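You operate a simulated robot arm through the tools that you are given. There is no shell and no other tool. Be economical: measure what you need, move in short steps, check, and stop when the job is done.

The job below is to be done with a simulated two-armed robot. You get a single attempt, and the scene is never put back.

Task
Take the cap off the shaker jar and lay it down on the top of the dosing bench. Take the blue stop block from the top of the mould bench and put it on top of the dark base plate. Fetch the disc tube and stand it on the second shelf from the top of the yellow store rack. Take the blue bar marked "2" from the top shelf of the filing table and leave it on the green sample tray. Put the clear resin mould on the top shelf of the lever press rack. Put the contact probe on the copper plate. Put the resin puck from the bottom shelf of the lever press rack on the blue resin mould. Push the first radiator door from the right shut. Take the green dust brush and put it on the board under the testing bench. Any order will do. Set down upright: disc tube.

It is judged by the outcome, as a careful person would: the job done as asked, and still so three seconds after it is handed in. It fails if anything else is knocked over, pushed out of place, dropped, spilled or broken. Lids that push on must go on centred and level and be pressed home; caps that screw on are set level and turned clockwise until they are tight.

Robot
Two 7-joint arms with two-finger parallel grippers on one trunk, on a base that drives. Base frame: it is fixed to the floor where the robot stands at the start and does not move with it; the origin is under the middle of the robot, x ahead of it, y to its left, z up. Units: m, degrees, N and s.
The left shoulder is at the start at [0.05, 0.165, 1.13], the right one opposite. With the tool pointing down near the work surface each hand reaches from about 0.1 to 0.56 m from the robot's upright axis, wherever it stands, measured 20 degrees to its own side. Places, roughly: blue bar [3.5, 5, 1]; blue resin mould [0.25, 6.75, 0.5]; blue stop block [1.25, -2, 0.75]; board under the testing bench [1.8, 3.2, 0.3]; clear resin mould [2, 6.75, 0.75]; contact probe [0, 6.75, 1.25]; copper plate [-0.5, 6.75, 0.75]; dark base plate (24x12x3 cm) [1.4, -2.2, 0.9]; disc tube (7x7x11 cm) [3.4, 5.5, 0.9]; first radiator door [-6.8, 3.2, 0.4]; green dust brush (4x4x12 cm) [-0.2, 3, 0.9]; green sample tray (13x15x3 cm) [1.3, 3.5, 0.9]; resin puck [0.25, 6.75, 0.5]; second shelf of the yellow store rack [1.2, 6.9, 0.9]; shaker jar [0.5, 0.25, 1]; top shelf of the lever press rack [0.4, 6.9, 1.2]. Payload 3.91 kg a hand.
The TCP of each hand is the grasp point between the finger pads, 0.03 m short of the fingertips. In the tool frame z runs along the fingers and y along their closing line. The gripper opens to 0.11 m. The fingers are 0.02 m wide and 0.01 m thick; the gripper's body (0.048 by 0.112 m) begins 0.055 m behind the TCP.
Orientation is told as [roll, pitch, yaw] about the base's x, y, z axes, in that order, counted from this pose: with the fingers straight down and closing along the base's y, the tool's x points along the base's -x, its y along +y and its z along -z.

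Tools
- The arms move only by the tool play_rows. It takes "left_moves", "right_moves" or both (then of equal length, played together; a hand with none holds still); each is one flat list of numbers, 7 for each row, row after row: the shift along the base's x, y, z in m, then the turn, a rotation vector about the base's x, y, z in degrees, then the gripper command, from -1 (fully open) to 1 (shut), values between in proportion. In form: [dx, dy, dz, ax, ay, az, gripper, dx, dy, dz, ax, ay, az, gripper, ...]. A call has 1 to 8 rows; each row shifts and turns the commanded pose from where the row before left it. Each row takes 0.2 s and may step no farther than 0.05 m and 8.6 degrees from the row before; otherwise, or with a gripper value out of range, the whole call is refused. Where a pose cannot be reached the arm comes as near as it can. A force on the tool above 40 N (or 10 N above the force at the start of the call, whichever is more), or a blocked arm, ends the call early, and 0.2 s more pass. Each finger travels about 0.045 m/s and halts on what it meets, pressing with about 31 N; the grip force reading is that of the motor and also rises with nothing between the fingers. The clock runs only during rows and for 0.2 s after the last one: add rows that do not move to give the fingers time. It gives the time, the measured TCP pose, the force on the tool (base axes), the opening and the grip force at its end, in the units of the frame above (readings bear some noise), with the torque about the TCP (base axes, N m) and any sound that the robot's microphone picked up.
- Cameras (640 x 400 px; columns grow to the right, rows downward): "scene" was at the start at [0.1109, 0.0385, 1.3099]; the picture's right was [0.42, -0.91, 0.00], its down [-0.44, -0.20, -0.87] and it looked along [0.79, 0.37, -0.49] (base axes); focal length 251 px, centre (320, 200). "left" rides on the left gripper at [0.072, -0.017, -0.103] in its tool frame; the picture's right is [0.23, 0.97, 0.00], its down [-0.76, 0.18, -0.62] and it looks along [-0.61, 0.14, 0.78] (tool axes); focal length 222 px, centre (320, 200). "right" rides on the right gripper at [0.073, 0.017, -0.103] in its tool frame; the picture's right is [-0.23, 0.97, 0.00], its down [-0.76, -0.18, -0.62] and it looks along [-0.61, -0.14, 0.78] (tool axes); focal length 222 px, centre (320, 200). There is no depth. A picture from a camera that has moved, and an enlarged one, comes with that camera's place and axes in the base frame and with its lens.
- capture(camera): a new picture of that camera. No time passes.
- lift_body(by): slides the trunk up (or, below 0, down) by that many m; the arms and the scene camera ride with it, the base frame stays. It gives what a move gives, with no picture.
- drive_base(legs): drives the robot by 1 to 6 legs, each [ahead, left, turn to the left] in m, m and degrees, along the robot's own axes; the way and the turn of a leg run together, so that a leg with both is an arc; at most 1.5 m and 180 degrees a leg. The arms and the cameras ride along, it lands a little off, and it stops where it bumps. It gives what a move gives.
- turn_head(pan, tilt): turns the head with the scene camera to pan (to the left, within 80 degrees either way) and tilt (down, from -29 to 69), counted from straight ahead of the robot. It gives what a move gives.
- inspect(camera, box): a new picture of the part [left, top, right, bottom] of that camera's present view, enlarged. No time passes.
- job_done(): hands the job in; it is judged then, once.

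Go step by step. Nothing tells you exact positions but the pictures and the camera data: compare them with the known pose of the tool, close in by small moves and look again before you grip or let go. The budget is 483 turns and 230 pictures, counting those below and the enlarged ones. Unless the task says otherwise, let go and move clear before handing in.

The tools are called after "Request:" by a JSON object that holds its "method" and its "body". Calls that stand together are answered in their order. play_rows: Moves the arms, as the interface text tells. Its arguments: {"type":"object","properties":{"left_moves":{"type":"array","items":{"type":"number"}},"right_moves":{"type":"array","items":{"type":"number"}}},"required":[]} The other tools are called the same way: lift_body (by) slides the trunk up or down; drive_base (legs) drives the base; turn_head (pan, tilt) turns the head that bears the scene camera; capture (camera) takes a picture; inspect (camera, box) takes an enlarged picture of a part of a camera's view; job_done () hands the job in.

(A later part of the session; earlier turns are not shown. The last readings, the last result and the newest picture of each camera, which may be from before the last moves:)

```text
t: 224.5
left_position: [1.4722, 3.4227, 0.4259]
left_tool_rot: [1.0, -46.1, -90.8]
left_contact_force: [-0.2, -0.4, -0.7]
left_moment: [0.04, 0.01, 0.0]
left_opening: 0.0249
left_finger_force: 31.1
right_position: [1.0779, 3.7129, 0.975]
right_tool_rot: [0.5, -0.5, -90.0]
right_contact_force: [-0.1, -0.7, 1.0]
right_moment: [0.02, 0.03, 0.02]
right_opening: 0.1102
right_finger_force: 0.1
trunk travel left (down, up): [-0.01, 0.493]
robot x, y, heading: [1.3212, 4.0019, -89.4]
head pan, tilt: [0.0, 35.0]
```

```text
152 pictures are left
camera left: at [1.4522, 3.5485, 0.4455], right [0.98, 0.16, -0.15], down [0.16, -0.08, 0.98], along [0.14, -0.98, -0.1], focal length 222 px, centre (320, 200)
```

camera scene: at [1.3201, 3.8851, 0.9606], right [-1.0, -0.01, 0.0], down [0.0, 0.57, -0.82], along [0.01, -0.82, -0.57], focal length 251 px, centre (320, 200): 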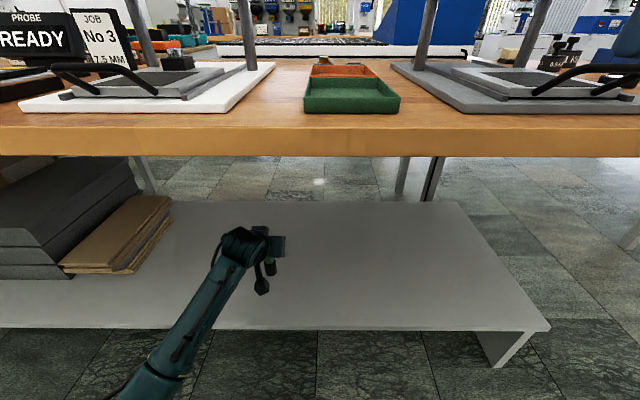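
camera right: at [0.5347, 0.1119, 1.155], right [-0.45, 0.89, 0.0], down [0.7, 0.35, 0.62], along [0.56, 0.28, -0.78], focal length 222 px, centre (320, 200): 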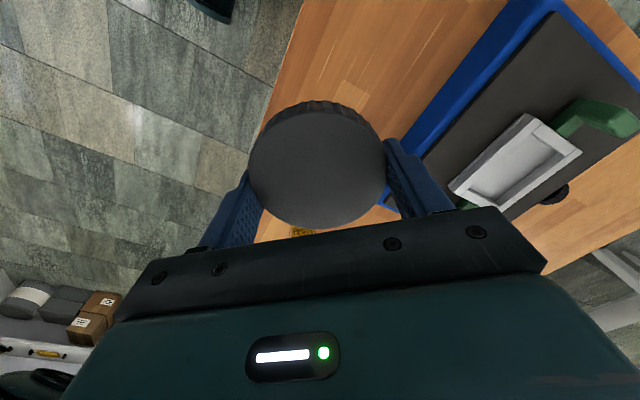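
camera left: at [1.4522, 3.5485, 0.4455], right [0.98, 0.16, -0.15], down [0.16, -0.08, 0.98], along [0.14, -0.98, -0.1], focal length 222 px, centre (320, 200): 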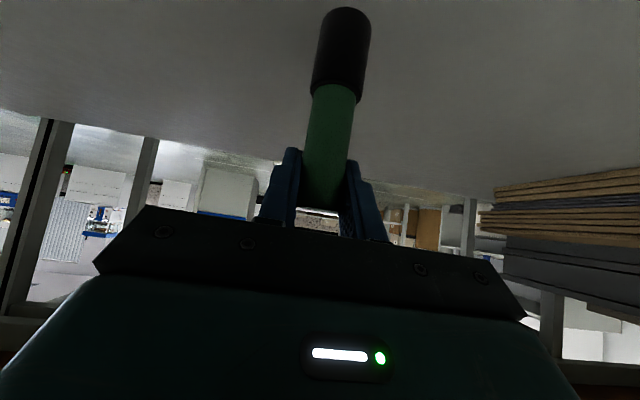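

Request:
{"method": "capture", "body": {"camera": "scene"}}

Request:
{"method": "play_rows", "body": {"left_moves": [0, 0, -0.003, 0, 0, 0, 1]}}

```text
151 pictures are left
camera scene: at [1.321, 3.8857, 0.9615], right [-1.0, -0.01, 0.0], down [-0.01, 0.57, -0.82], along [0.01, -0.82, -0.57], focal length 251 px, centre (320, 200)
```

scene: 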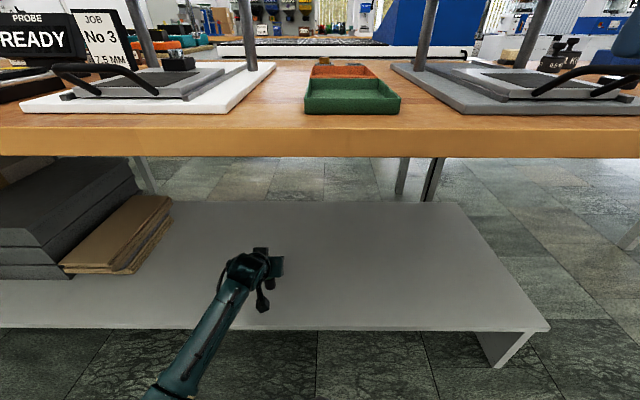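

```text
t: 224.9
left_position: [1.4731, 3.4209, 0.4248]
left_tool_rot: [1.4, -46.4, -90.8]
left_contact_force: [-0.2, 0.1, -0.3]
left_moment: [-0.01, 0.02, -0.01]
left_opening: 0.0246
left_finger_force: 31.2
right_position: [1.0777, 3.7118, 0.9738]
right_tool_rot: [0.5, -0.4, -90.0]
right_contact_force: [0.1, 0.6, -0.1]
right_moment: [-0.05, 0.01, -0.01]
right_opening: 0.1097
right_finger_force: 0.1
trunk travel left (down, up): [-0.01, 0.493]
robot x, y, heading: [1.3168, 4.0012, -89.8]
head pan, tilt: [0.0, 35.0]
```

The forearm is resting on the board's edge because the elbow hangs low. I'll raise the trunk 12 cm and reach down again, which lifts the elbow.

Request:
{"method": "lift_body", "body": {"by": 0.12}}

Request:
{"method": "play_rows", "body": {"left_moves": [-0.01, 0, -0.03, 0, 0, 0, 1, 0, 0, -0.03, 0, 0, 0, 1, 0, 0, -0.03, 0, 0, 0, 1, 0, 0, -0.02, 0, 0, 0, 1]}}

Request:
{"method": "capture", "body": {"camera": "scene"}}

```text
t: 226.4
left_position: [1.4597, 3.428, 0.5366]
left_tool_rot: [0.0, -45.5, -90.6]
left_contact_force: [0.3, 0.3, -0.3]
left_moment: [-0.02, 0.0, 0.01]
left_opening: 0.0246
left_finger_force: 31.0
right_position: [1.0769, 3.7119, 1.0931]
right_tool_rot: [0.7, -0.5, -90.0]
right_contact_force: [0.9, 0.6, -0.2]
right_moment: [0.0, 0.02, -0.03]
right_opening: 0.1098
right_finger_force: 0.1
trunk travel left (down, up): [-0.13, 0.373]
robot x, y, heading: [1.3209, 4.0016, -89.7]
head pan, tilt: [0.0, 35.0]
```

```text
t: 227.6
left_position: [1.4975, 3.4173, 0.4333]
left_tool_rot: [6.0, -46.7, -93.6]
left_contact_force: [0.0, -0.8, -0.6]
left_moment: [0.01, 0.02, 0.03]
left_opening: 0.0247
left_finger_force: 31.2
right_position: [1.0749, 3.7137, 1.0914]
right_tool_rot: [0.6, -0.6, -89.8]
right_contact_force: [0.4, -0.2, 0.3]
right_moment: [0.0, 0.03, 0.0]
right_opening: 0.1099
right_finger_force: 0.0
trunk travel left (down, up): [-0.13, 0.373]
robot x, y, heading: [1.3222, 4.0014, -89.7]
head pan, tilt: [0.0, 35.0]
stopped in row 4 (left hand): the arm was blocked; the commanded pose is now the measured one
```

```text
150 pictures are left
camera scene: at [1.3194, 3.8864, 1.0799], right [-1.0, -0.01, 0.0], down [0.0, 0.57, -0.82], along [0.01, -0.82, -0.57], focal length 251 px, centre (320, 200)
```

scene: 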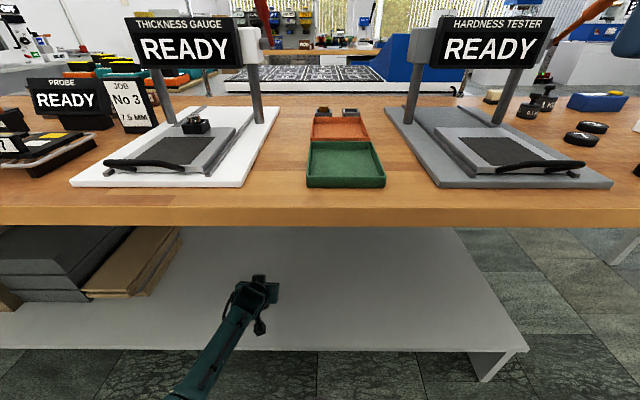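

I'll instead place the brush nearer the board's edge, so the forearm stays outside the board. First I'll back out slightly and straighten the hand.

Request:
{"method": "play_rows", "body": {"left_moves": [-0.005, 0, 0.04, 0, 0, 0, 1, -0.01, 0.025, 0.01, 0.7, 2.1, -0.7, 1, -0.01, 0.025, 0, 0.6, 2.1, -0.6, 1, 0, 0.01, 0, 0, 0, 0, 1]}}

Request:
{"method": "capture", "body": {"camera": "left"}}

Request:
{"method": "capture", "body": {"camera": "scene"}}

```text
t: 228.8
left_position: [1.5085, 3.4669, 0.4943]
left_tool_rot: [4.6, -46.9, -92.5]
left_contact_force: [0.1, -0.1, -0.7]
left_moment: [-0.03, -0.02, 0.06]
left_opening: 0.0248
left_finger_force: 31.0
right_position: [1.0778, 3.7119, 1.0935]
right_tool_rot: [0.5, -0.5, -89.8]
right_contact_force: [-0.4, -0.8, 0.0]
right_moment: [-0.01, 0.03, 0.02]
right_opening: 0.11
right_finger_force: 0.0
trunk travel left (down, up): [-0.13, 0.373]
robot x, y, heading: [1.3185, 4.0033, -89.7]
head pan, tilt: [0.0, 35.0]
stopped in row 4 (left hand): the arm was blocked; the commanded pose is now the measured one
```

```text
149 pictures are left
camera left: at [1.4867, 3.5918, 0.5103], right [0.98, 0.17, -0.11], down [0.13, -0.06, 0.99], along [0.16, -0.98, -0.08], focal length 222 px, centre (320, 200)
```

left: 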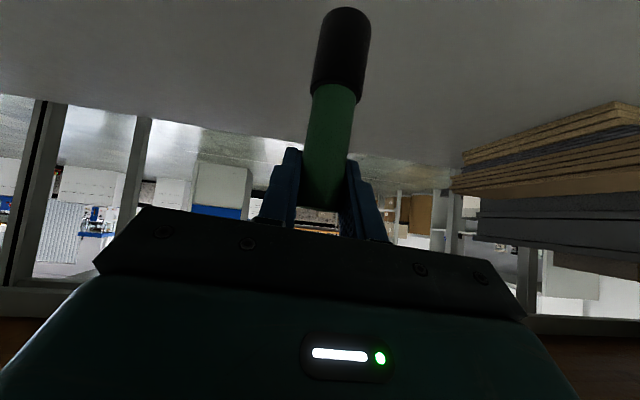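

```text
148 pictures are left
camera scene: at [1.3204, 3.8857, 1.0813], right [-1.0, -0.01, 0.0], down [0.0, 0.57, -0.82], along [0.01, -0.82, -0.57], focal length 251 px, centre (320, 200)
```

scene: 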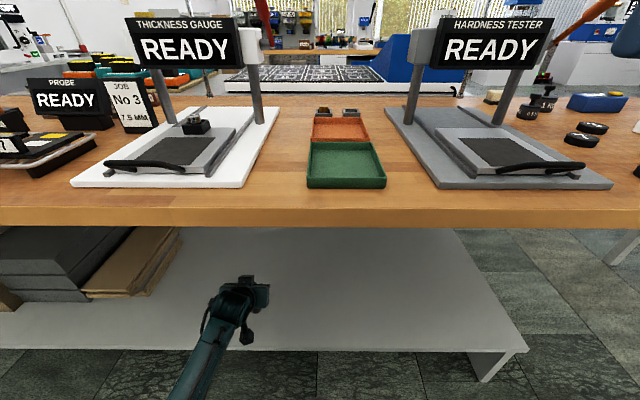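

The elbow seems blocked near the robot's own body. I'll back the base out and come again with the arm more extended.

Request:
{"method": "drive_base", "body": {"legs": [[-0.3, 0, 0]]}}

Request:
{"method": "play_rows", "body": {"left_moves": [-0.015, -0.03, 0, 0.7, 2.1, -0.7, 1, -0.015, -0.03, 0, 0.6, 2.1, -0.6, 1, -0.01, -0.03, 0, 0, 0, 0, 1, 0, -0.02, 0, 0, 0, 0, 1]}}

Request:
{"method": "capture", "body": {"camera": "scene"}}

```text
t: 230.8
left_position: [1.5058, 3.7629, 0.492]
left_tool_rot: [4.7, -46.9, -92.4]
left_contact_force: [-0.2, 0.1, -1.5]
left_moment: [0.02, -0.01, -0.03]
left_opening: 0.0246
left_finger_force: 31.0
right_position: [1.0744, 4.0109, 1.0937]
right_tool_rot: [0.4, -0.6, -89.8]
right_contact_force: [-1.1, -0.5, -0.2]
right_moment: [-0.02, 0.02, -0.04]
right_opening: 0.1099
right_finger_force: 0.1
trunk travel left (down, up): [-0.13, 0.373]
robot x, y, heading: [1.3196, 4.297, -89.6]
head pan, tilt: [0.0, 35.0]
```

```text
t: 231.8
left_position: [1.4648, 3.6519, 0.4933]
left_tool_rot: [-1.7, -45.6, -89.2]
left_contact_force: [0.3, -0.1, 0.0]
left_moment: [0.01, -0.02, -0.01]
left_opening: 0.0247
left_finger_force: 31.2
right_position: [1.0755, 4.0092, 1.0926]
right_tool_rot: [0.5, -0.5, -89.9]
right_contact_force: [-1.1, 0.0, -0.2]
right_moment: [0.06, 0.01, -0.01]
right_opening: 0.1099
right_finger_force: 0.1
trunk travel left (down, up): [-0.13, 0.373]
robot x, y, heading: [1.3187, 4.2995, -89.5]
head pan, tilt: [0.0, 35.0]
```

```text
147 pictures are left
camera scene: at [1.3184, 4.1826, 1.0807], right [-1.0, -0.01, 0.0], down [-0.01, 0.57, -0.82], along [0.01, -0.82, -0.57], focal length 251 px, centre (320, 200)
```

scene: 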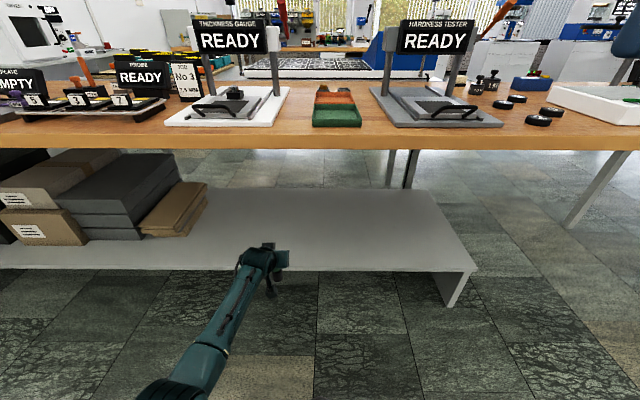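

The arm now moves freely when extended. I'll drive forward and lower again.

Request:
{"method": "drive_base", "body": {"legs": [[0.2, 0, 0]]}}

Request:
{"method": "play_rows", "body": {"left_moves": [0, 0, -0.02, 0, 0, 0, 1, 0, 0, -0.02, 0, 0, 0, 1, 0, 0, -0.015, 0, 0, 0, 1, 0, 0, -0.008, 0, 0, 0, 1]}}

Request:
{"method": "capture", "body": {"camera": "scene"}}

```text
t: 233.4
left_position: [1.4678, 3.4543, 0.4922]
left_tool_rot: [-1.5, -45.5, -89.3]
left_contact_force: [1.2, 0.0, -0.6]
left_moment: [-0.01, -0.04, 0.03]
left_opening: 0.0247
left_finger_force: 31.5
right_position: [1.0777, 3.8111, 1.0927]
right_tool_rot: [0.5, -0.4, -90.0]
right_contact_force: [-0.1, -0.1, 0.1]
right_moment: [0.0, 0.02, -0.01]
right_opening: 0.11
right_finger_force: 0.0
trunk travel left (down, up): [-0.13, 0.373]
robot x, y, heading: [1.3205, 4.1019, -89.6]
head pan, tilt: [0.0, 35.0]
```

```text
t: 234.4
left_position: [1.468, 3.4546, 0.4276]
left_tool_rot: [-1.5, -45.5, -89.4]
left_contact_force: [-0.3, -0.4, -0.3]
left_moment: [-0.01, -0.03, 0.03]
left_opening: 0.0246
left_finger_force: 31.0
right_position: [1.0771, 3.8098, 1.0927]
right_tool_rot: [0.6, -0.3, -89.9]
right_contact_force: [0.1, -0.3, 0.5]
right_moment: [0.0, 0.05, -0.01]
right_opening: 0.1099
right_finger_force: 0.0
trunk travel left (down, up): [-0.13, 0.373]
robot x, y, heading: [1.3215, 4.1002, -89.3]
head pan, tilt: [0.0, 35.0]
```

```text
146 pictures are left
camera scene: at [1.3195, 3.9835, 1.0807], right [-1.0, -0.01, 0.0], down [0.0, 0.57, -0.82], along [0.01, -0.82, -0.57], focal length 251 px, centre (320, 200)
```

scene: 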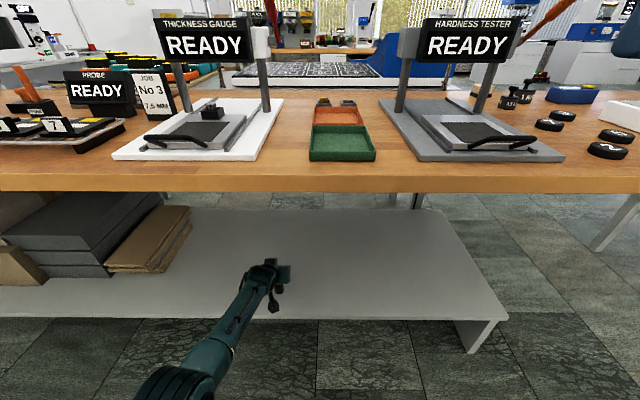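

Position and orientation hold well. I'll lower further in small steps until the brush touches.

Request:
{"method": "play_rows", "body": {"left_moves": [0, 0, -0.004, 0, 0, 0, 1, 0, 0, -0.003, 0, 0, 0, 1]}}

Request:
{"method": "play_rows", "body": {"left_moves": [0, 0, -0.004, 0, 0, 0, 1, 0, 0, -0.003, 0, 0, 0, 1]}}

Request:
{"method": "inspect", "body": {"camera": "scene", "box": [220, 240, 340, 315]}}

```text
t: 235.0
left_position: [1.4668, 3.4544, 0.4223]
left_tool_rot: [-1.4, -45.5, -89.3]
left_contact_force: [0.1, -0.1, -0.9]
left_moment: [-0.01, 0.01, -0.01]
left_opening: 0.0247
left_finger_force: 31.0
right_position: [1.077, 3.8096, 1.0926]
right_tool_rot: [0.5, -0.5, -89.9]
right_contact_force: [-0.4, 0.7, -0.2]
right_moment: [-0.01, -0.01, 0.02]
right_opening: 0.1099
right_finger_force: 0.0
trunk travel left (down, up): [-0.13, 0.373]
robot x, y, heading: [1.3218, 4.0995, -89.4]
head pan, tilt: [0.0, 35.0]
```

```text
t: 235.6
left_position: [1.4672, 3.4535, 0.415]
left_tool_rot: [-1.4, -45.6, -89.4]
left_contact_force: [0.9, -0.3, -0.7]
left_moment: [0.0, -0.03, -0.01]
left_opening: 0.0249
left_finger_force: 31.0
right_position: [1.0762, 3.8099, 1.0928]
right_tool_rot: [0.5, -0.4, -89.9]
right_contact_force: [-0.4, -1.1, 0.3]
right_moment: [0.0, -0.01, -0.03]
right_opening: 0.1102
right_finger_force: 0.1
trunk travel left (down, up): [-0.13, 0.373]
robot x, y, heading: [1.3193, 4.0987, -89.6]
head pan, tilt: [0.0, 35.0]
```

```text
5.33 times, centred on (280, 278) of scene
camera zoom: at [1.3195, 3.9835, 1.0807], right [-1.0, -0.01, 0.0], down [0.0, 0.57, -0.82], along [0.01, -0.82, -0.57], focal length 1337 px, centre (533, -213)
```

zoom: 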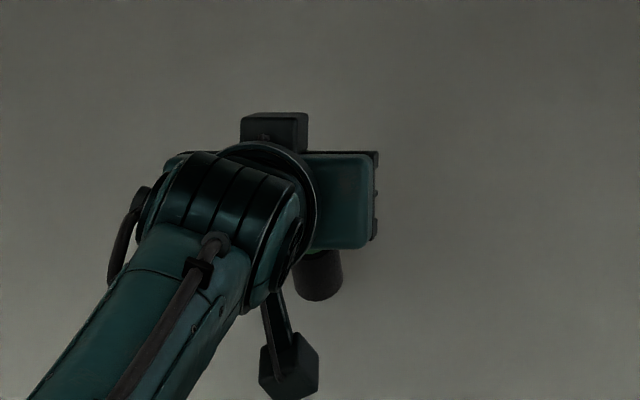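

Request:
{"method": "play_rows", "body": {"left_moves": [0, 0, -0.003, 0, 0, 0, 1, 0, 0, -0.003, 0, 0, 0, 1]}}

Request:
{"method": "play_rows", "body": {"left_moves": [0, 0, -0.003, 0, 0, 0, 1, 0, 0, -0.003, 0, 0, 0, 1]}}

Request:
{"method": "play_rows", "body": {"left_moves": [0, 0, -0.003, 0, 0, 0, 1, 0, 0, -0.003, 0, 0, 0, 1]}}

```text
t: 236.2
left_position: [1.4675, 3.4545, 0.4076]
left_tool_rot: [-1.4, -45.5, -89.3]
left_contact_force: [0.7, -0.1, 0.6]
left_moment: [-0.05, 0.01, -0.03]
left_opening: 0.0248
left_finger_force: 30.7
right_position: [1.0768, 3.8095, 1.0919]
right_tool_rot: [0.4, -0.4, -89.8]
right_contact_force: [-0.4, -0.9, 0.4]
right_moment: [0.02, -0.01, 0.0]
right_opening: 0.1099
right_finger_force: 0.1
trunk travel left (down, up): [-0.13, 0.373]
robot x, y, heading: [1.3208, 4.0994, -89.8]
head pan, tilt: [0.0, 35.0]
```

```text
t: 236.8
left_position: [1.4677, 3.4538, 0.4037]
left_tool_rot: [-1.5, -45.7, -89.3]
left_contact_force: [1.5, 1.2, 2.6]
left_moment: [0.12, -0.15, 0.07]
left_opening: 0.0247
left_finger_force: 31.2
right_position: [1.0766, 3.8117, 1.0937]
right_tool_rot: [0.6, -0.6, -89.9]
right_contact_force: [-0.3, -1.0, -0.3]
right_moment: [-0.03, 0.03, -0.03]
right_opening: 0.1102
right_finger_force: 0.1
trunk travel left (down, up): [-0.13, 0.373]
robot x, y, heading: [1.3201, 4.0995, -89.3]
head pan, tilt: [0.0, 35.0]
```

```text
t: 237.4
left_position: [1.4685, 3.4512, 0.4039]
left_tool_rot: [-1.4, -46.3, -89.4]
left_contact_force: [1.3, 6.1, 24.5]
left_moment: [0.28, -0.35, 0.07]
left_opening: 0.0245
left_finger_force: 31.1
right_position: [1.077, 3.8118, 1.0945]
right_tool_rot: [0.6, -0.7, -89.9]
right_contact_force: [-0.4, -0.6, 0.3]
right_moment: [0.01, 0.02, 0.0]
right_opening: 0.11
right_finger_force: 0.0
trunk travel left (down, up): [-0.13, 0.373]
robot x, y, heading: [1.3187, 4.0992, -89.5]
head pan, tilt: [0.0, 35.0]
```

Contact. I'll ease off, open partway and withdraw along the tool axis.

Request:
{"method": "play_rows", "body": {"left_moves": [0, 0, 0.004, 0, 0, 0, 1, 0, 0, 0, 0, 0, 0, -0.2, 0, 0, 0, 0, 0, 0, -0.2, 0, 0, 0, 0, 0, 0, -0.2, 0, 0.02, 0.02, 0, 0, 0, -0.2, 0, 0.03, 0.03, 0, 0, 0, -0.2, 0, 0.03, 0.03, 0, 0, 0, -0.2]}}

Request:
{"method": "capture", "body": {"camera": "left"}}

Request:
{"method": "capture", "body": {"camera": "scene"}}

```text
t: 239.2
left_position: [1.4688, 3.4904, 0.493]
left_tool_rot: [1.3, -43.1, -92.1]
left_contact_force: [0.0, -0.4, -1.8]
left_moment: [-0.07, -0.01, -0.01]
left_opening: 0.0657
left_finger_force: 0.1
right_position: [1.0774, 3.8088, 1.1038]
right_tool_rot: [0.4, -0.4, -89.9]
right_contact_force: [0.4, -0.8, -0.7]
right_moment: [0.02, 0.04, 0.02]
right_opening: 0.1098
right_finger_force: 0.1
trunk travel left (down, up): [-0.13, 0.373]
robot x, y, heading: [1.3152, 4.1026, -89.5]
head pan, tilt: [0.0, 35.0]
stopped in row 7 (left hand): the arm was blocked; the commanded pose is now the measured one
```

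```text
144 pictures are left
camera left: at [1.4526, 3.6152, 0.5181], right [0.98, 0.15, -0.14], down [0.16, -0.13, 0.98], along [0.13, -0.98, -0.15], focal length 222 px, centre (320, 200)
```

left: 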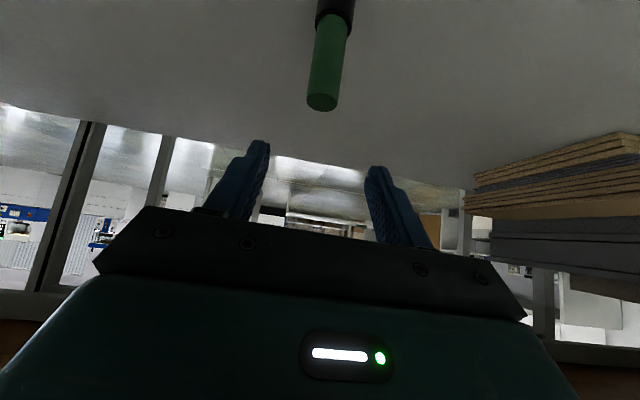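

```text
143 pictures are left
camera scene: at [1.3196, 3.9827, 1.0927], right [-1.0, -0.01, 0.0], down [0.0, 0.57, -0.82], along [0.01, -0.82, -0.57], focal length 251 px, centre (320, 200)
```

scene: 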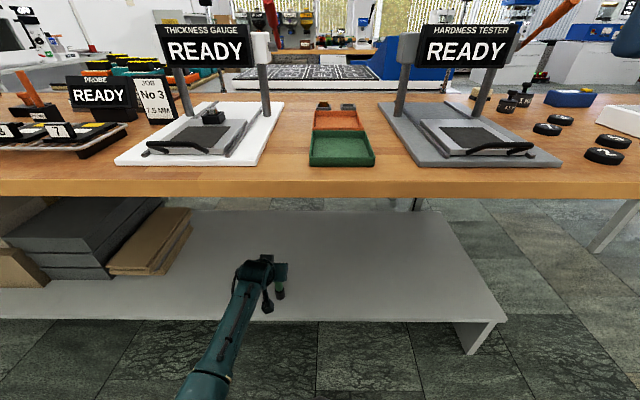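

The brush stands upright on the board. I'll back the base straight out and raise the trunk.

Request:
{"method": "drive_base", "body": {"legs": [[-0.45, 0, 0]]}}

Request:
{"method": "capture", "body": {"camera": "scene"}}

```text
t: 241.8
left_position: [1.4622, 3.9208, 0.5365]
left_tool_rot: [0.0, -48.8, -90.9]
left_contact_force: [0.7, 0.6, 0.1]
left_moment: [-0.02, -0.02, 0.01]
left_opening: 0.0661
left_finger_force: 0.0
right_position: [1.0719, 4.2538, 1.1052]
right_tool_rot: [0.4, -0.6, -89.9]
right_contact_force: [-0.5, -0.6, 0.5]
right_moment: [0.0, 0.0, 0.03]
right_opening: 0.1099
right_finger_force: 0.0
trunk travel left (down, up): [-0.13, 0.373]
robot x, y, heading: [1.3125, 4.546, -89.4]
head pan, tilt: [0.0, 35.0]
```

```text
142 pictures are left
camera scene: at [1.3158, 4.4269, 1.0919], right [-1.0, -0.01, 0.0], down [0.0, 0.57, -0.82], along [0.01, -0.82, -0.57], focal length 251 px, centre (320, 200)
```

scene: 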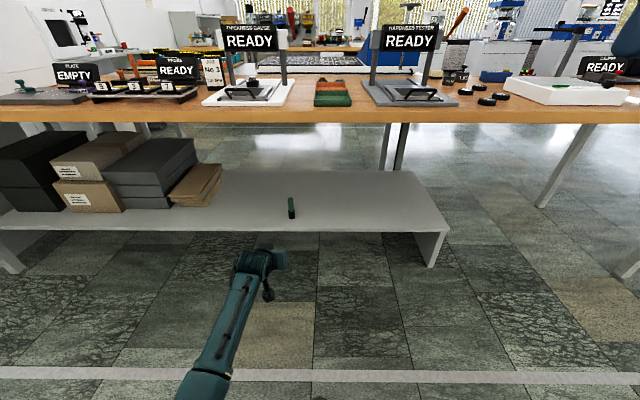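

The brush is placed. I'll raise the trunk, fold the left hand to neutral and look east for the filing table.

Request:
{"method": "lift_body", "body": {"by": 0.22}}

Request:
{"method": "play_rows", "body": {"left_moves": [0, 0.02, 0.045, 0, 0, 0, -1, 0, 0.02, 0.045, 0, 0, 0, -1, 0, 0.02, 0.045, 8, 0, 0, -1, 0, 0.02, 0.045, 8, 0, 0, -1, 0, 0.03, 0.04, 8, 0, 0, -1, 0, 0.03, 0.04, 8, 0, 0, -1, 0, 0.03, 0.04, 8, 0, 0, -1, 0.03, 0.03, 0.025, 8, 0, 0, -1]}}

Request:
{"method": "turn_head", "body": {"pan": 75, "tilt": 12}}

Request:
{"method": "capture", "body": {"camera": "scene"}}

```text
t: 244.2
left_position: [1.4612, 3.9204, 0.7454]
left_tool_rot: [0.0, -48.9, -90.9]
left_contact_force: [0.4, 0.6, -0.4]
left_moment: [-0.02, -0.01, -0.02]
left_opening: 0.0658
left_finger_force: 0.1
right_position: [1.0742, 4.2531, 1.3112]
right_tool_rot: [0.6, -0.4, -89.9]
right_contact_force: [-0.6, 0.3, 0.5]
right_moment: [0.0, -0.02, 0.03]
right_opening: 0.1102
right_finger_force: 0.1
trunk travel left (down, up): [-0.35, 0.153]
robot x, y, heading: [1.3135, 4.541, -89.3]
head pan, tilt: [0.0, 35.0]
```

```text
t: 246.0
left_position: [1.5111, 3.9643, 0.935]
left_tool_rot: [-0.8, -0.8, -90.8]
left_contact_force: [0.0, 1.1, -0.3]
left_moment: [0.01, 0.0, -0.02]
left_opening: 0.11
left_finger_force: 0.1
left hand out of reach, approached as far as the arm can: row 5, 6, 7, 8
right_position: [1.0724, 4.2528, 1.3137]
right_tool_rot: [0.5, -0.4, -89.9]
right_contact_force: [0.0, -0.7, 0.6]
right_moment: [-0.01, -0.01, -0.01]
right_opening: 0.1101
right_finger_force: 0.0
trunk travel left (down, up): [-0.35, 0.153]
robot x, y, heading: [1.3128, 4.5419, -89.5]
head pan, tilt: [0.0, 35.0]
```

```text
t: 247.4
left_position: [1.513, 3.9652, 0.9367]
left_tool_rot: [-0.5, -0.9, -90.5]
left_contact_force: [0.6, -0.2, 0.1]
left_moment: [0.01, 0.03, -0.01]
left_opening: 0.1097
left_finger_force: 0.1
right_position: [1.0735, 4.2536, 1.3131]
right_tool_rot: [0.5, -0.5, -90.0]
right_contact_force: [-0.5, -0.2, 0.4]
right_moment: [-0.04, 0.02, 0.03]
right_opening: 0.1101
right_finger_force: 0.0
trunk travel left (down, up): [-0.35, 0.153]
robot x, y, heading: [1.3128, 4.5405, -89.4]
head pan, tilt: [75.0, 12.0]
```

```text
141 pictures are left
camera scene: at [1.4052, 4.4915, 1.3375], right [-0.25, -0.97, 0.0], down [-0.2, 0.05, -0.98], along [0.95, -0.25, -0.21], focal length 251 px, centre (320, 200)
```

scene: 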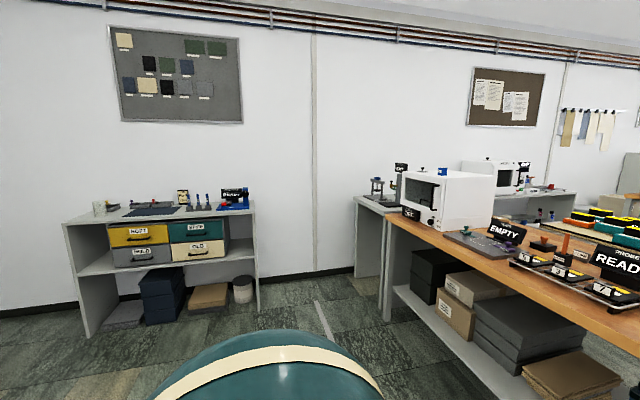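

The filing table is the small shelf unit by the east wall, with its front at x ≈ 3.17 and y from 4.5 to 5.6. I'll fold the left arm and drive there.

Request:
{"method": "play_rows", "body": {"left_moves": [0, 0.01, 0.045, 0, 0, 0, -1, 0, 0.01, 0.045, 0, 0, 0, -1, 0, 0.02, 0.045, 0, 0, 0, -1, 0, 0.02, 0.045, 0, 0, 0, -1, 0, 0.03, 0.03, 0, 0, 0, -1, 0, 0.04, 0.02, 0, 0, 0, -1, 0, 0.04, 0, 0, 0, 0, -1]}}

Request:
{"method": "drive_base", "body": {"legs": [[0, 0, 89.5], [1.0, 0.45, 0]]}}

Request:
{"method": "turn_head", "body": {"pan": 0, "tilt": 30}}

Request:
{"method": "capture", "body": {"camera": "scene"}}

```text
t: 249.1
left_position: [1.5386, 3.9574, 1.1618]
left_tool_rot: [-0.5, -0.9, -90.7]
left_contact_force: [0.2, 0.7, -0.1]
left_moment: [0.01, 0.01, 0.02]
left_opening: 0.1098
left_finger_force: 0.0
left hand out of reach, approached as far as the arm can: row 1, 2, 3, 4, 5, 6, 7
right_position: [1.0736, 4.2539, 1.3135]
right_tool_rot: [0.5, -0.5, -89.9]
right_contact_force: [-0.3, 0.6, -0.1]
right_moment: [-0.02, 0.0, 0.01]
right_opening: 0.1099
right_finger_force: 0.1
trunk travel left (down, up): [-0.35, 0.153]
robot x, y, heading: [1.3133, 4.5417, -89.7]
head pan, tilt: [75.0, 12.0]
```

```text
t: 258.5
left_position: [2.8926, 5.2284, 1.1625]
left_tool_rot: [-0.7, -0.9, -0.3]
left_contact_force: [-0.1, 0.9, -1.1]
left_moment: [0.02, 0.0, -0.01]
left_opening: 0.11
left_finger_force: 0.1
right_position: [2.6019, 4.7614, 1.3123]
right_tool_rot: [0.5, -0.3, 0.4]
right_contact_force: [-0.2, -1.0, 0.2]
right_moment: [-0.01, 0.01, -0.01]
right_opening: 0.1098
right_finger_force: 0.1
trunk travel left (down, up): [-0.35, 0.153]
robot x, y, heading: [2.3091, 5.0005, 0.8]
head pan, tilt: [75.0, 12.0]
```

```text
t: 259.9
left_position: [2.8942, 5.2295, 1.1618]
left_tool_rot: [-0.8, -0.9, -0.2]
left_contact_force: [0.1, -0.8, -0.5]
left_moment: [0.01, -0.01, -0.01]
left_opening: 0.1099
left_finger_force: 0.1
right_position: [2.6007, 4.7615, 1.3124]
right_tool_rot: [0.5, -0.4, 0.4]
right_contact_force: [0.8, -0.2, -0.5]
right_moment: [-0.03, -0.02, 0.01]
right_opening: 0.11
right_finger_force: 0.1
trunk travel left (down, up): [-0.35, 0.153]
robot x, y, heading: [2.3076, 5.0026, 0.9]
head pan, tilt: [0.0, 30.0]
```

```text
140 pictures are left
camera scene: at [2.4278, 5.0045, 1.3085], right [0.01, -1.0, 0.0], down [-0.5, -0.01, -0.87], along [0.87, 0.01, -0.5], focal length 251 px, centre (320, 200)
```

scene: 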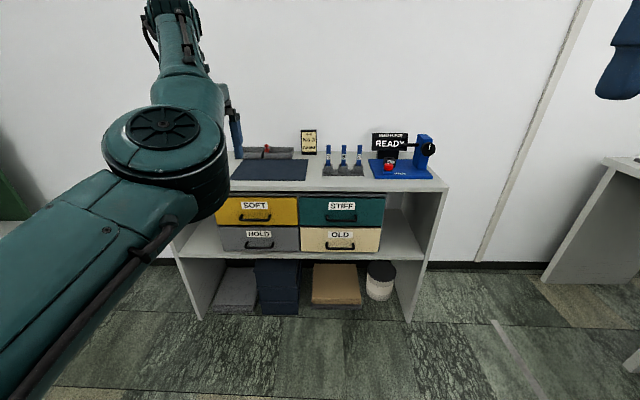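

Request:
{"method": "inspect", "body": {"camera": "scene", "box": [220, 115, 460, 265]}}

```text
2.67 times, centred on (340, 190) of scene
camera zoom: at [2.4278, 5.0045, 1.3085], right [0.01, -1.0, 0.0], down [-0.5, -0.01, -0.87], along [0.87, 0.01, -0.5], focal length 668 px, centre (267, 227)
```

zoom: 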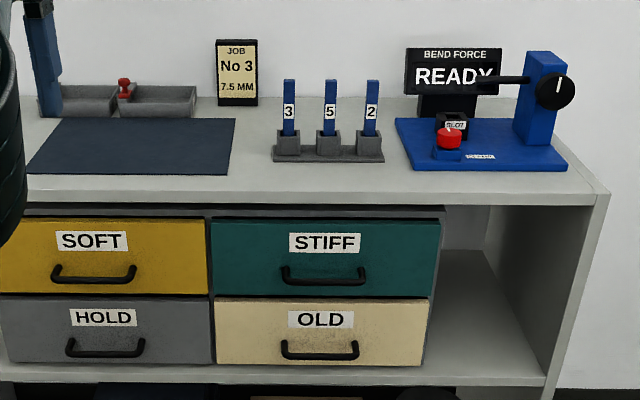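

Bar "2" is the rightmost of three in a slotted holder. First I'll try to bring the left arm back to a compact posture.

Request:
{"method": "play_rows", "body": {"left_moves": [-0.03, 0.02, 0, 0, 0, 0, -1, -0.03, 0.02, 0, 0, 0, 0, -1, -0.03, 0.02, 0, 0, 0, 0, -1, -0.03, 0.02, 0, 0, 0, 0, -1, -0.03, 0.0, 0, 0, 0, 0, -1, -0.03, 0, 0, 0, 0, 0, -1, -0.03, 0, 0, 0, 0, 0, -1, -0.03, 0, 0, 0, 0, 0, -1]}}

Request:
{"method": "capture", "body": {"camera": "scene"}}

```text
t: 261.7
left_position: [2.6826, 5.303, 1.1497]
left_tool_rot: [-3.3, 0.8, 0.4]
left_contact_force: [-0.2, -1.1, 0.6]
left_moment: [0.0, 0.0, -0.02]
left_opening: 0.1101
left_finger_force: 0.1
left hand out of reach, approached as far as the arm can: row 1, 2
right_position: [2.5997, 4.7618, 1.3131]
right_tool_rot: [0.5, -0.5, 0.5]
right_contact_force: [0.1, -0.1, 0.2]
right_moment: [-0.02, -0.03, -0.04]
right_opening: 0.11
right_finger_force: 0.1
trunk travel left (down, up): [-0.35, 0.153]
robot x, y, heading: [2.3085, 5.0009, 1.1]
head pan, tilt: [0.0, 30.0]
```

```text
138 pictures are left
camera scene: at [2.4277, 5.0191, 1.3453], right [0.17, -0.99, 0.0], down [-0.12, -0.02, -0.99], along [0.98, 0.17, -0.13], focal length 251 px, centre (320, 200)
```

scene: 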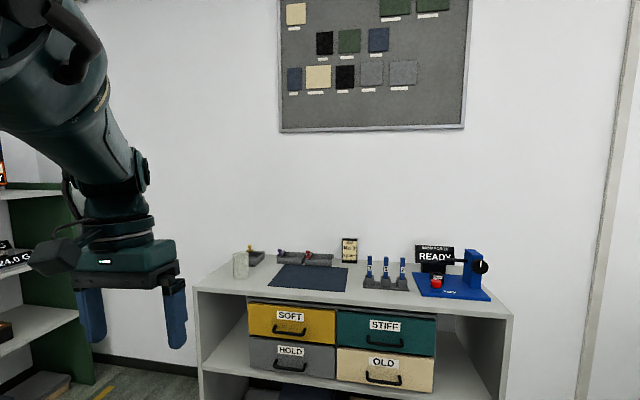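

The arm brushed the head on its way back, but it is now in a normal posture. I'll reset the head and approach the filing table; the tube is the pale cylinder at the left end.

Request:
{"method": "turn_head", "body": {"pan": 0, "tilt": 35}}

Request:
{"method": "drive_base", "body": {"legs": [[0.4, 0, 0]]}}

Request:
{"method": "capture", "body": {"camera": "scene"}}

Request:
{"method": "capture", "body": {"camera": "right"}}

```text
t: 262.4
left_position: [2.6843, 5.3049, 1.15]
left_tool_rot: [-3.1, 0.7, 0.4]
left_contact_force: [0.7, 0.3, -0.3]
left_moment: [-0.01, 0.01, -0.01]
left_opening: 0.1102
left_finger_force: 0.1
right_position: [2.6018, 4.7604, 1.312]
right_tool_rot: [0.5, -0.5, 0.5]
right_contact_force: [0.1, -0.6, 0.2]
right_moment: [-0.03, 0.02, 0.0]
right_opening: 0.1101
right_finger_force: 0.1
trunk travel left (down, up): [-0.35, 0.153]
robot x, y, heading: [2.31, 5.0025, 1.0]
head pan, tilt: [0.0, 35.0]
```

```text
t: 264.9
left_position: [3.0862, 5.3089, 1.1513]
left_tool_rot: [-2.8, 0.6, 0.4]
left_contact_force: [-0.5, 0.6, 0.3]
left_moment: [-0.02, 0.02, 0.03]
left_opening: 0.1102
left_finger_force: 0.0
right_position: [3.0024, 4.7661, 1.3135]
right_tool_rot: [0.4, -0.4, 0.5]
right_contact_force: [0.2, 0.4, 0.3]
right_moment: [0.01, 0.01, -0.02]
right_opening: 0.1099
right_finger_force: 0.1
trunk travel left (down, up): [-0.35, 0.153]
robot x, y, heading: [2.7111, 5.0102, 0.9]
head pan, tilt: [0.0, 35.0]
```

```text
137 pictures are left
camera scene: at [2.8296, 5.0228, 1.3485], right [0.15, -0.99, 0.0], down [-0.09, -0.01, -1.0], along [0.98, 0.15, -0.09], focal length 251 px, centre (320, 200)
```

scene: 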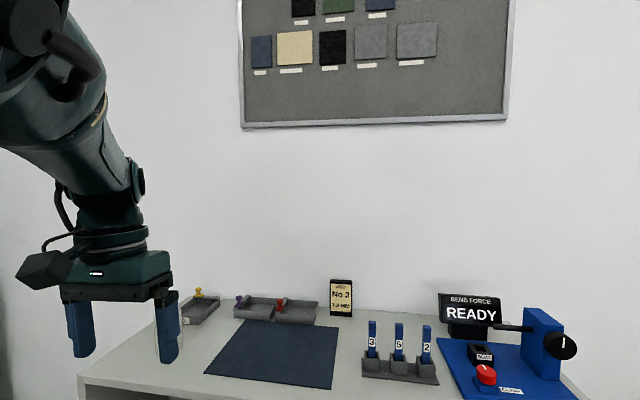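

```text
136 pictures are left
camera right: at [2.9286, 4.7826, 1.4161], right [0.22, 0.98, 0.01], down [0.76, -0.18, 0.63], along [0.61, -0.13, -0.78], focal length 222 px, centre (320, 200)
```

right: 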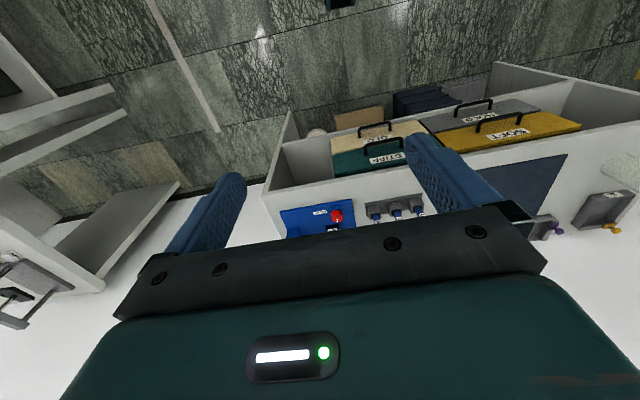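

The head is still held by the left arm. I'll move the left hand outward to free it.

Request:
{"method": "play_rows", "body": {"left_moves": [-0.01, 0.03, -0.02, 0, 0, 0, -1, -0.01, 0.03, -0.02, 0, 0, 0, -1, 0, 0.03, -0.02, 0, 0, 0, -1, 0, 0.02, -0.02, 0, 0, 0, -1]}}

Request:
{"method": "turn_head", "body": {"pan": 0, "tilt": 40}}

Request:
{"method": "capture", "body": {"camera": "scene"}}

```text
t: 265.9
left_position: [3.0651, 5.4185, 1.0717]
left_tool_rot: [-2.7, 0.5, 0.2]
left_contact_force: [-0.5, 0.8, -0.5]
left_moment: [0.0, -0.01, -0.01]
left_opening: 0.11
left_finger_force: 0.1
right_position: [3.001, 4.7676, 1.3142]
right_tool_rot: [0.5, -0.5, 0.4]
right_contact_force: [-0.2, 1.1, 0.7]
right_moment: [0.01, 0.01, 0.02]
right_opening: 0.1097
right_finger_force: 0.0
trunk travel left (down, up): [-0.35, 0.153]
robot x, y, heading: [2.7087, 5.0079, 0.8]
head pan, tilt: [0.0, 35.0]
```

```text
t: 266.6
left_position: [3.0649, 5.4191, 1.0706]
left_tool_rot: [-2.7, 0.4, 0.2]
left_contact_force: [0.2, 0.0, -0.8]
left_moment: [-0.03, 0.01, 0.06]
left_opening: 0.1102
left_finger_force: 0.0
right_position: [3.0008, 4.767, 1.3119]
right_tool_rot: [0.5, -0.5, 0.4]
right_contact_force: [0.1, 0.0, 0.5]
right_moment: [0.01, 0.0, 0.02]
right_opening: 0.1098
right_finger_force: 0.1
trunk travel left (down, up): [-0.35, 0.153]
robot x, y, heading: [2.7103, 5.0099, 1.1]
head pan, tilt: [0.0, 40.0]
```

```text
135 pictures are left
camera scene: at [2.8233, 5.01, 1.2931], right [0.01, -1.0, 0.0], down [-0.64, -0.01, -0.77], along [0.77, 0.01, -0.64], focal length 251 px, centre (320, 200)
```

scene: 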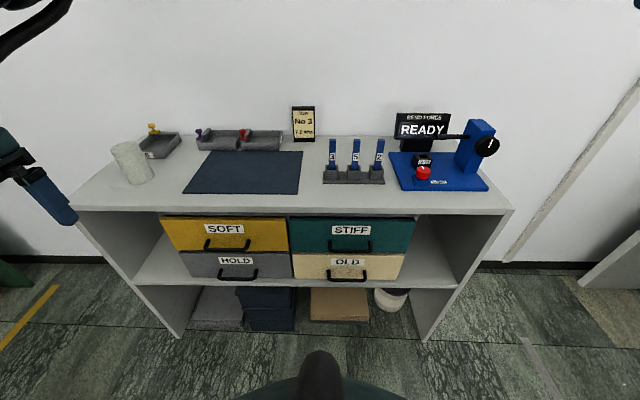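

The head is back. Bar "2" is at about (3.46, 4.85) with its top at z ≈ 0.976, and the tube is at about (3.44, 5.56). I'll drive closer and lower the right hand above the bar.

Request:
{"method": "drive_base", "body": {"legs": [[0.21, 0, -1]]}}

Request:
{"method": "play_rows", "body": {"right_moves": [0.025, 0.008, -0.02, 0, 0, 0, -0.1, 0.025, 0.01, -0.02, 0, 0, 0, -0.1, 0.03, 0.01, -0.03, 0, 0, 0, -0.1, 0.03, 0.01, -0.03, 0, 0, 0, -0.1, 0.03, 0.01, -0.03, 0, 0, 0, -0.1, 0.03, 0.01, -0.03, 0, 0, 0, -0.1, 0.03, 0.01, -0.03, 0, 0, 0, -0.1, 0.02, 0.01, 0, 0, 0, 0, -0.1]}}

Request:
{"method": "capture", "body": {"camera": "right"}}

Request:
{"method": "capture", "body": {"camera": "scene"}}

```text
t: 268.2
left_position: [3.2822, 5.4138, 1.0711]
left_tool_rot: [-2.7, 0.6, -0.7]
left_contact_force: [-0.8, 0.3, -0.3]
left_moment: [0.01, 0.03, 0.0]
left_opening: 0.1101
left_finger_force: 0.1
right_position: [3.2083, 4.7626, 1.3127]
right_tool_rot: [0.6, -0.3, -0.5]
right_contact_force: [-0.1, -0.2, 0.0]
right_moment: [0.0, 0.0, -0.01]
right_opening: 0.1101
right_finger_force: 0.1
trunk travel left (down, up): [-0.35, 0.153]
robot x, y, heading: [2.9202, 5.01, -0.2]
head pan, tilt: [0.0, 40.0]
```

```text
t: 270.0
left_position: [3.2823, 5.4124, 1.0709]
left_tool_rot: [-2.8, 0.5, -0.7]
left_contact_force: [-0.2, 0.4, 0.0]
left_moment: [0.02, 0.02, 0.0]
left_opening: 0.11
left_finger_force: 0.0
right_position: [3.4279, 4.8421, 1.1228]
right_tool_rot: [0.5, -0.4, -0.5]
right_contact_force: [0.7, 0.0, -0.2]
right_moment: [0.01, -0.01, 0.0]
right_opening: 0.0604
right_finger_force: 0.1
trunk travel left (down, up): [-0.35, 0.153]
robot x, y, heading: [2.9178, 5.0105, 0.1]
head pan, tilt: [0.0, 40.0]
```

```text
134 pictures are left
camera right: at [3.3549, 4.8593, 1.2262], right [0.24, 0.97, 0.01], down [0.75, -0.19, 0.63], along [0.61, -0.14, -0.78], focal length 222 px, centre (320, 200)
```

right: 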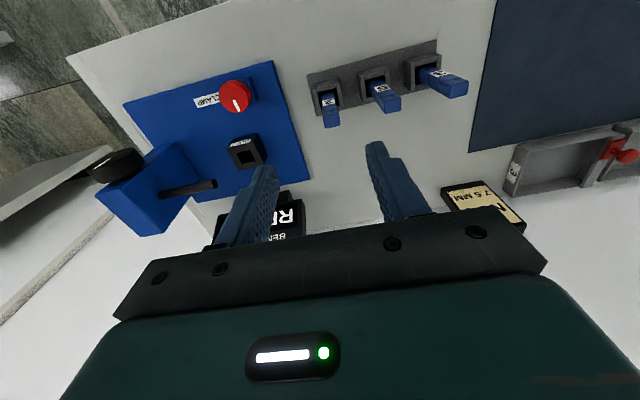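

```text
133 pictures are left
camera scene: at [3.0333, 5.0097, 1.2931], right [0.0, -1.0, 0.0], down [-0.64, 0.0, -0.77], along [0.77, 0.0, -0.64], focal length 251 px, centre (320, 200)
```

scene: 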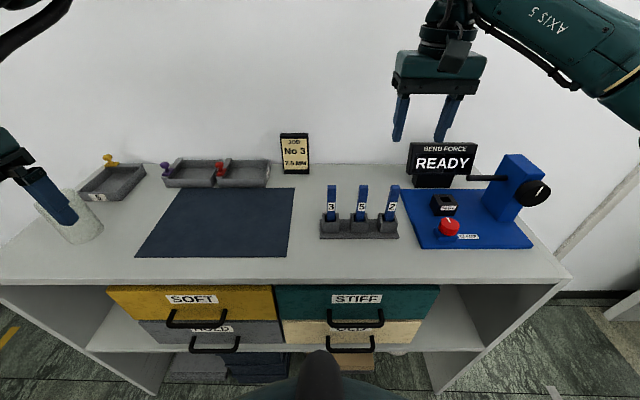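

Bar top at (3.44, 4.858, 0.989). Lowering onto it with the fingers partly open.

Request:
{"method": "play_rows", "body": {"right_moves": [0.005, 0.008, -0.04, 0, 0, 0, -0.1, 0.005, 0.007, -0.04, 0, 0, 0, -0.1, 0, 0, -0.03, 0, 0, 0, -0.1]}}

Request:
{"method": "capture", "body": {"camera": "right"}}

Request:
{"method": "inspect", "body": {"camera": "scene", "box": [300, 100, 500, 225]}}

```text
t: 270.8
left_position: [3.2809, 5.4128, 1.0712]
left_tool_rot: [-2.7, 0.5, -0.6]
left_contact_force: [-0.1, 0.3, 0.4]
left_moment: [-0.03, -0.01, -0.01]
left_opening: 0.1099
left_finger_force: 0.1
right_position: [3.4389, 4.8574, 1.0132]
right_tool_rot: [0.4, -0.4, -0.5]
right_contact_force: [0.9, 0.8, -0.1]
right_moment: [0.03, -0.02, 0.01]
right_opening: 0.0605
right_finger_force: 0.0
trunk travel left (down, up): [-0.35, 0.153]
robot x, y, heading: [2.9224, 5.0071, 0.2]
head pan, tilt: [0.0, 40.0]
```

```text
132 pictures are left
camera right: at [3.365, 4.8732, 1.1163], right [0.24, 0.97, 0.01], down [0.76, -0.19, 0.63], along [0.61, -0.14, -0.78], focal length 222 px, centre (320, 200)
```

right: 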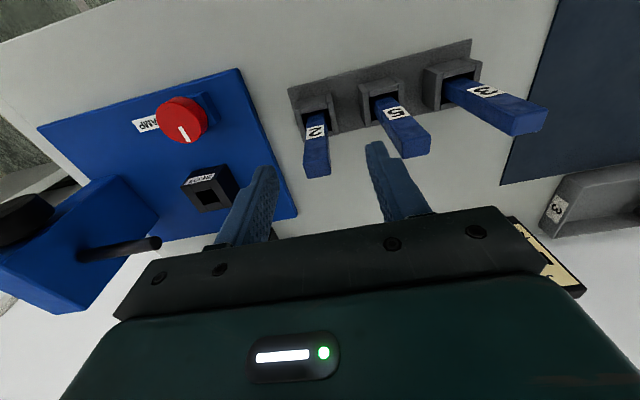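

```text
3.20 times, centred on (400, 162) of scene
camera zoom: at [3.0334, 5.0091, 1.2931], right [0.0, -1.0, 0.0], down [-0.64, 0.0, -0.77], along [0.77, 0.0, -0.64], focal length 802 px, centre (64, 320)
```

zoom: 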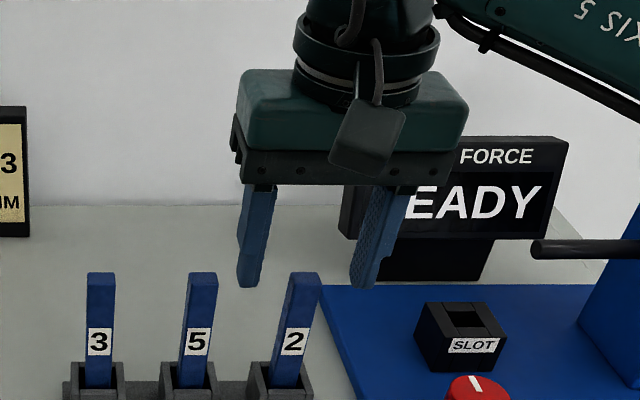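

Request:
{"method": "play_rows", "body": {"right_moves": [0.001, -0.003, -0.02, 0, 0, 0, -0.1, 0, 0, -0.02, 0, 0, 0, -0.1, 0, 0, 0, 0, 0, 0, 1, 0, 0, 0, 0, 0, 0, 1, 0, 0, 0, 0, 0, 0, 1]}}

Request:
{"method": "capture", "body": {"camera": "right"}}

```text
t: 272.0
left_position: [3.2813, 5.4137, 1.0721]
left_tool_rot: [-2.7, 0.5, -0.7]
left_contact_force: [0.6, -0.6, 0.2]
left_moment: [0.01, 0.03, -0.01]
left_opening: 0.1102
left_finger_force: 0.0
right_position: [3.4394, 4.8515, 0.9723]
right_tool_rot: [0.4, -0.5, -0.6]
right_contact_force: [0.3, -0.3, -0.1]
right_moment: [0.01, -0.01, 0.02]
right_opening: 0.0175
right_finger_force: 28.8
trunk travel left (down, up): [-0.35, 0.153]
robot x, y, heading: [2.9188, 5.011, 0.3]
head pan, tilt: [0.0, 40.0]
```

```text
130 pictures are left
camera right: at [3.366, 4.8697, 1.0761], right [0.24, 0.97, 0.01], down [0.75, -0.19, 0.63], along [0.61, -0.14, -0.78], focal length 222 px, centre (320, 200)
```

right: 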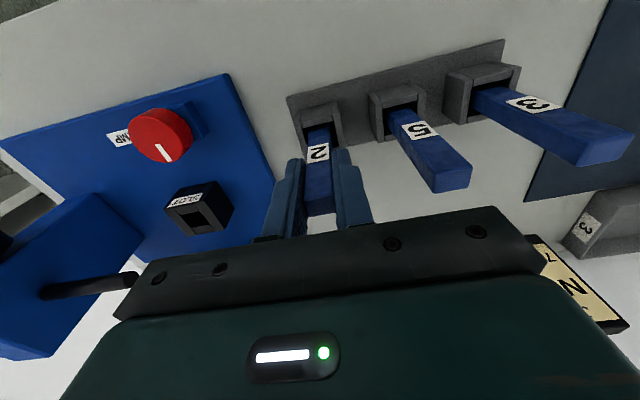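

Gripped. Lifting straight up slowly out of the slot.

Request:
{"method": "play_rows", "body": {"right_moves": [0, 0, 0.01, 0, 0, 0, 1, 0, 0, 0.015, 0, 0, 0, 1, 0, 0, 0.02, 0, 0, 0, 1, 0, 0, 0.02, 0, 0, 0, 1, 0, 0, 0.03, 0, 0, 0, 1, 0, 0, 0.03, 0, 0, 0, 1, 0, 0, 0.03, 0, 0, 0, 1]}}

Request:
{"method": "capture", "body": {"camera": "scene"}}

```text
t: 273.6
left_position: [3.2819, 5.4142, 1.0716]
left_tool_rot: [-2.6, 0.6, -0.7]
left_contact_force: [-0.5, 0.2, -1.1]
left_moment: [-0.02, 0.01, -0.01]
left_opening: 0.11
left_finger_force: 0.0
right_position: [3.4384, 4.853, 1.1285]
right_tool_rot: [0.5, -0.5, -0.5]
right_contact_force: [-1.1, -0.3, -0.6]
right_moment: [0.01, -0.03, 0.03]
right_opening: 0.0169
right_finger_force: 31.2
trunk travel left (down, up): [-0.35, 0.153]
robot x, y, heading: [2.9179, 5.0094, -0.2]
head pan, tilt: [0.0, 40.0]
```

```text
129 pictures are left
camera scene: at [3.0331, 5.0095, 1.2931], right [0.0, -1.0, 0.0], down [-0.64, 0.0, -0.77], along [0.77, 0.0, -0.64], focal length 251 px, centre (320, 200)
```

scene: 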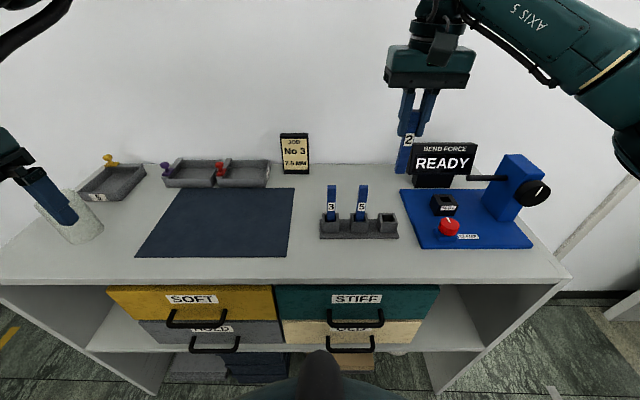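

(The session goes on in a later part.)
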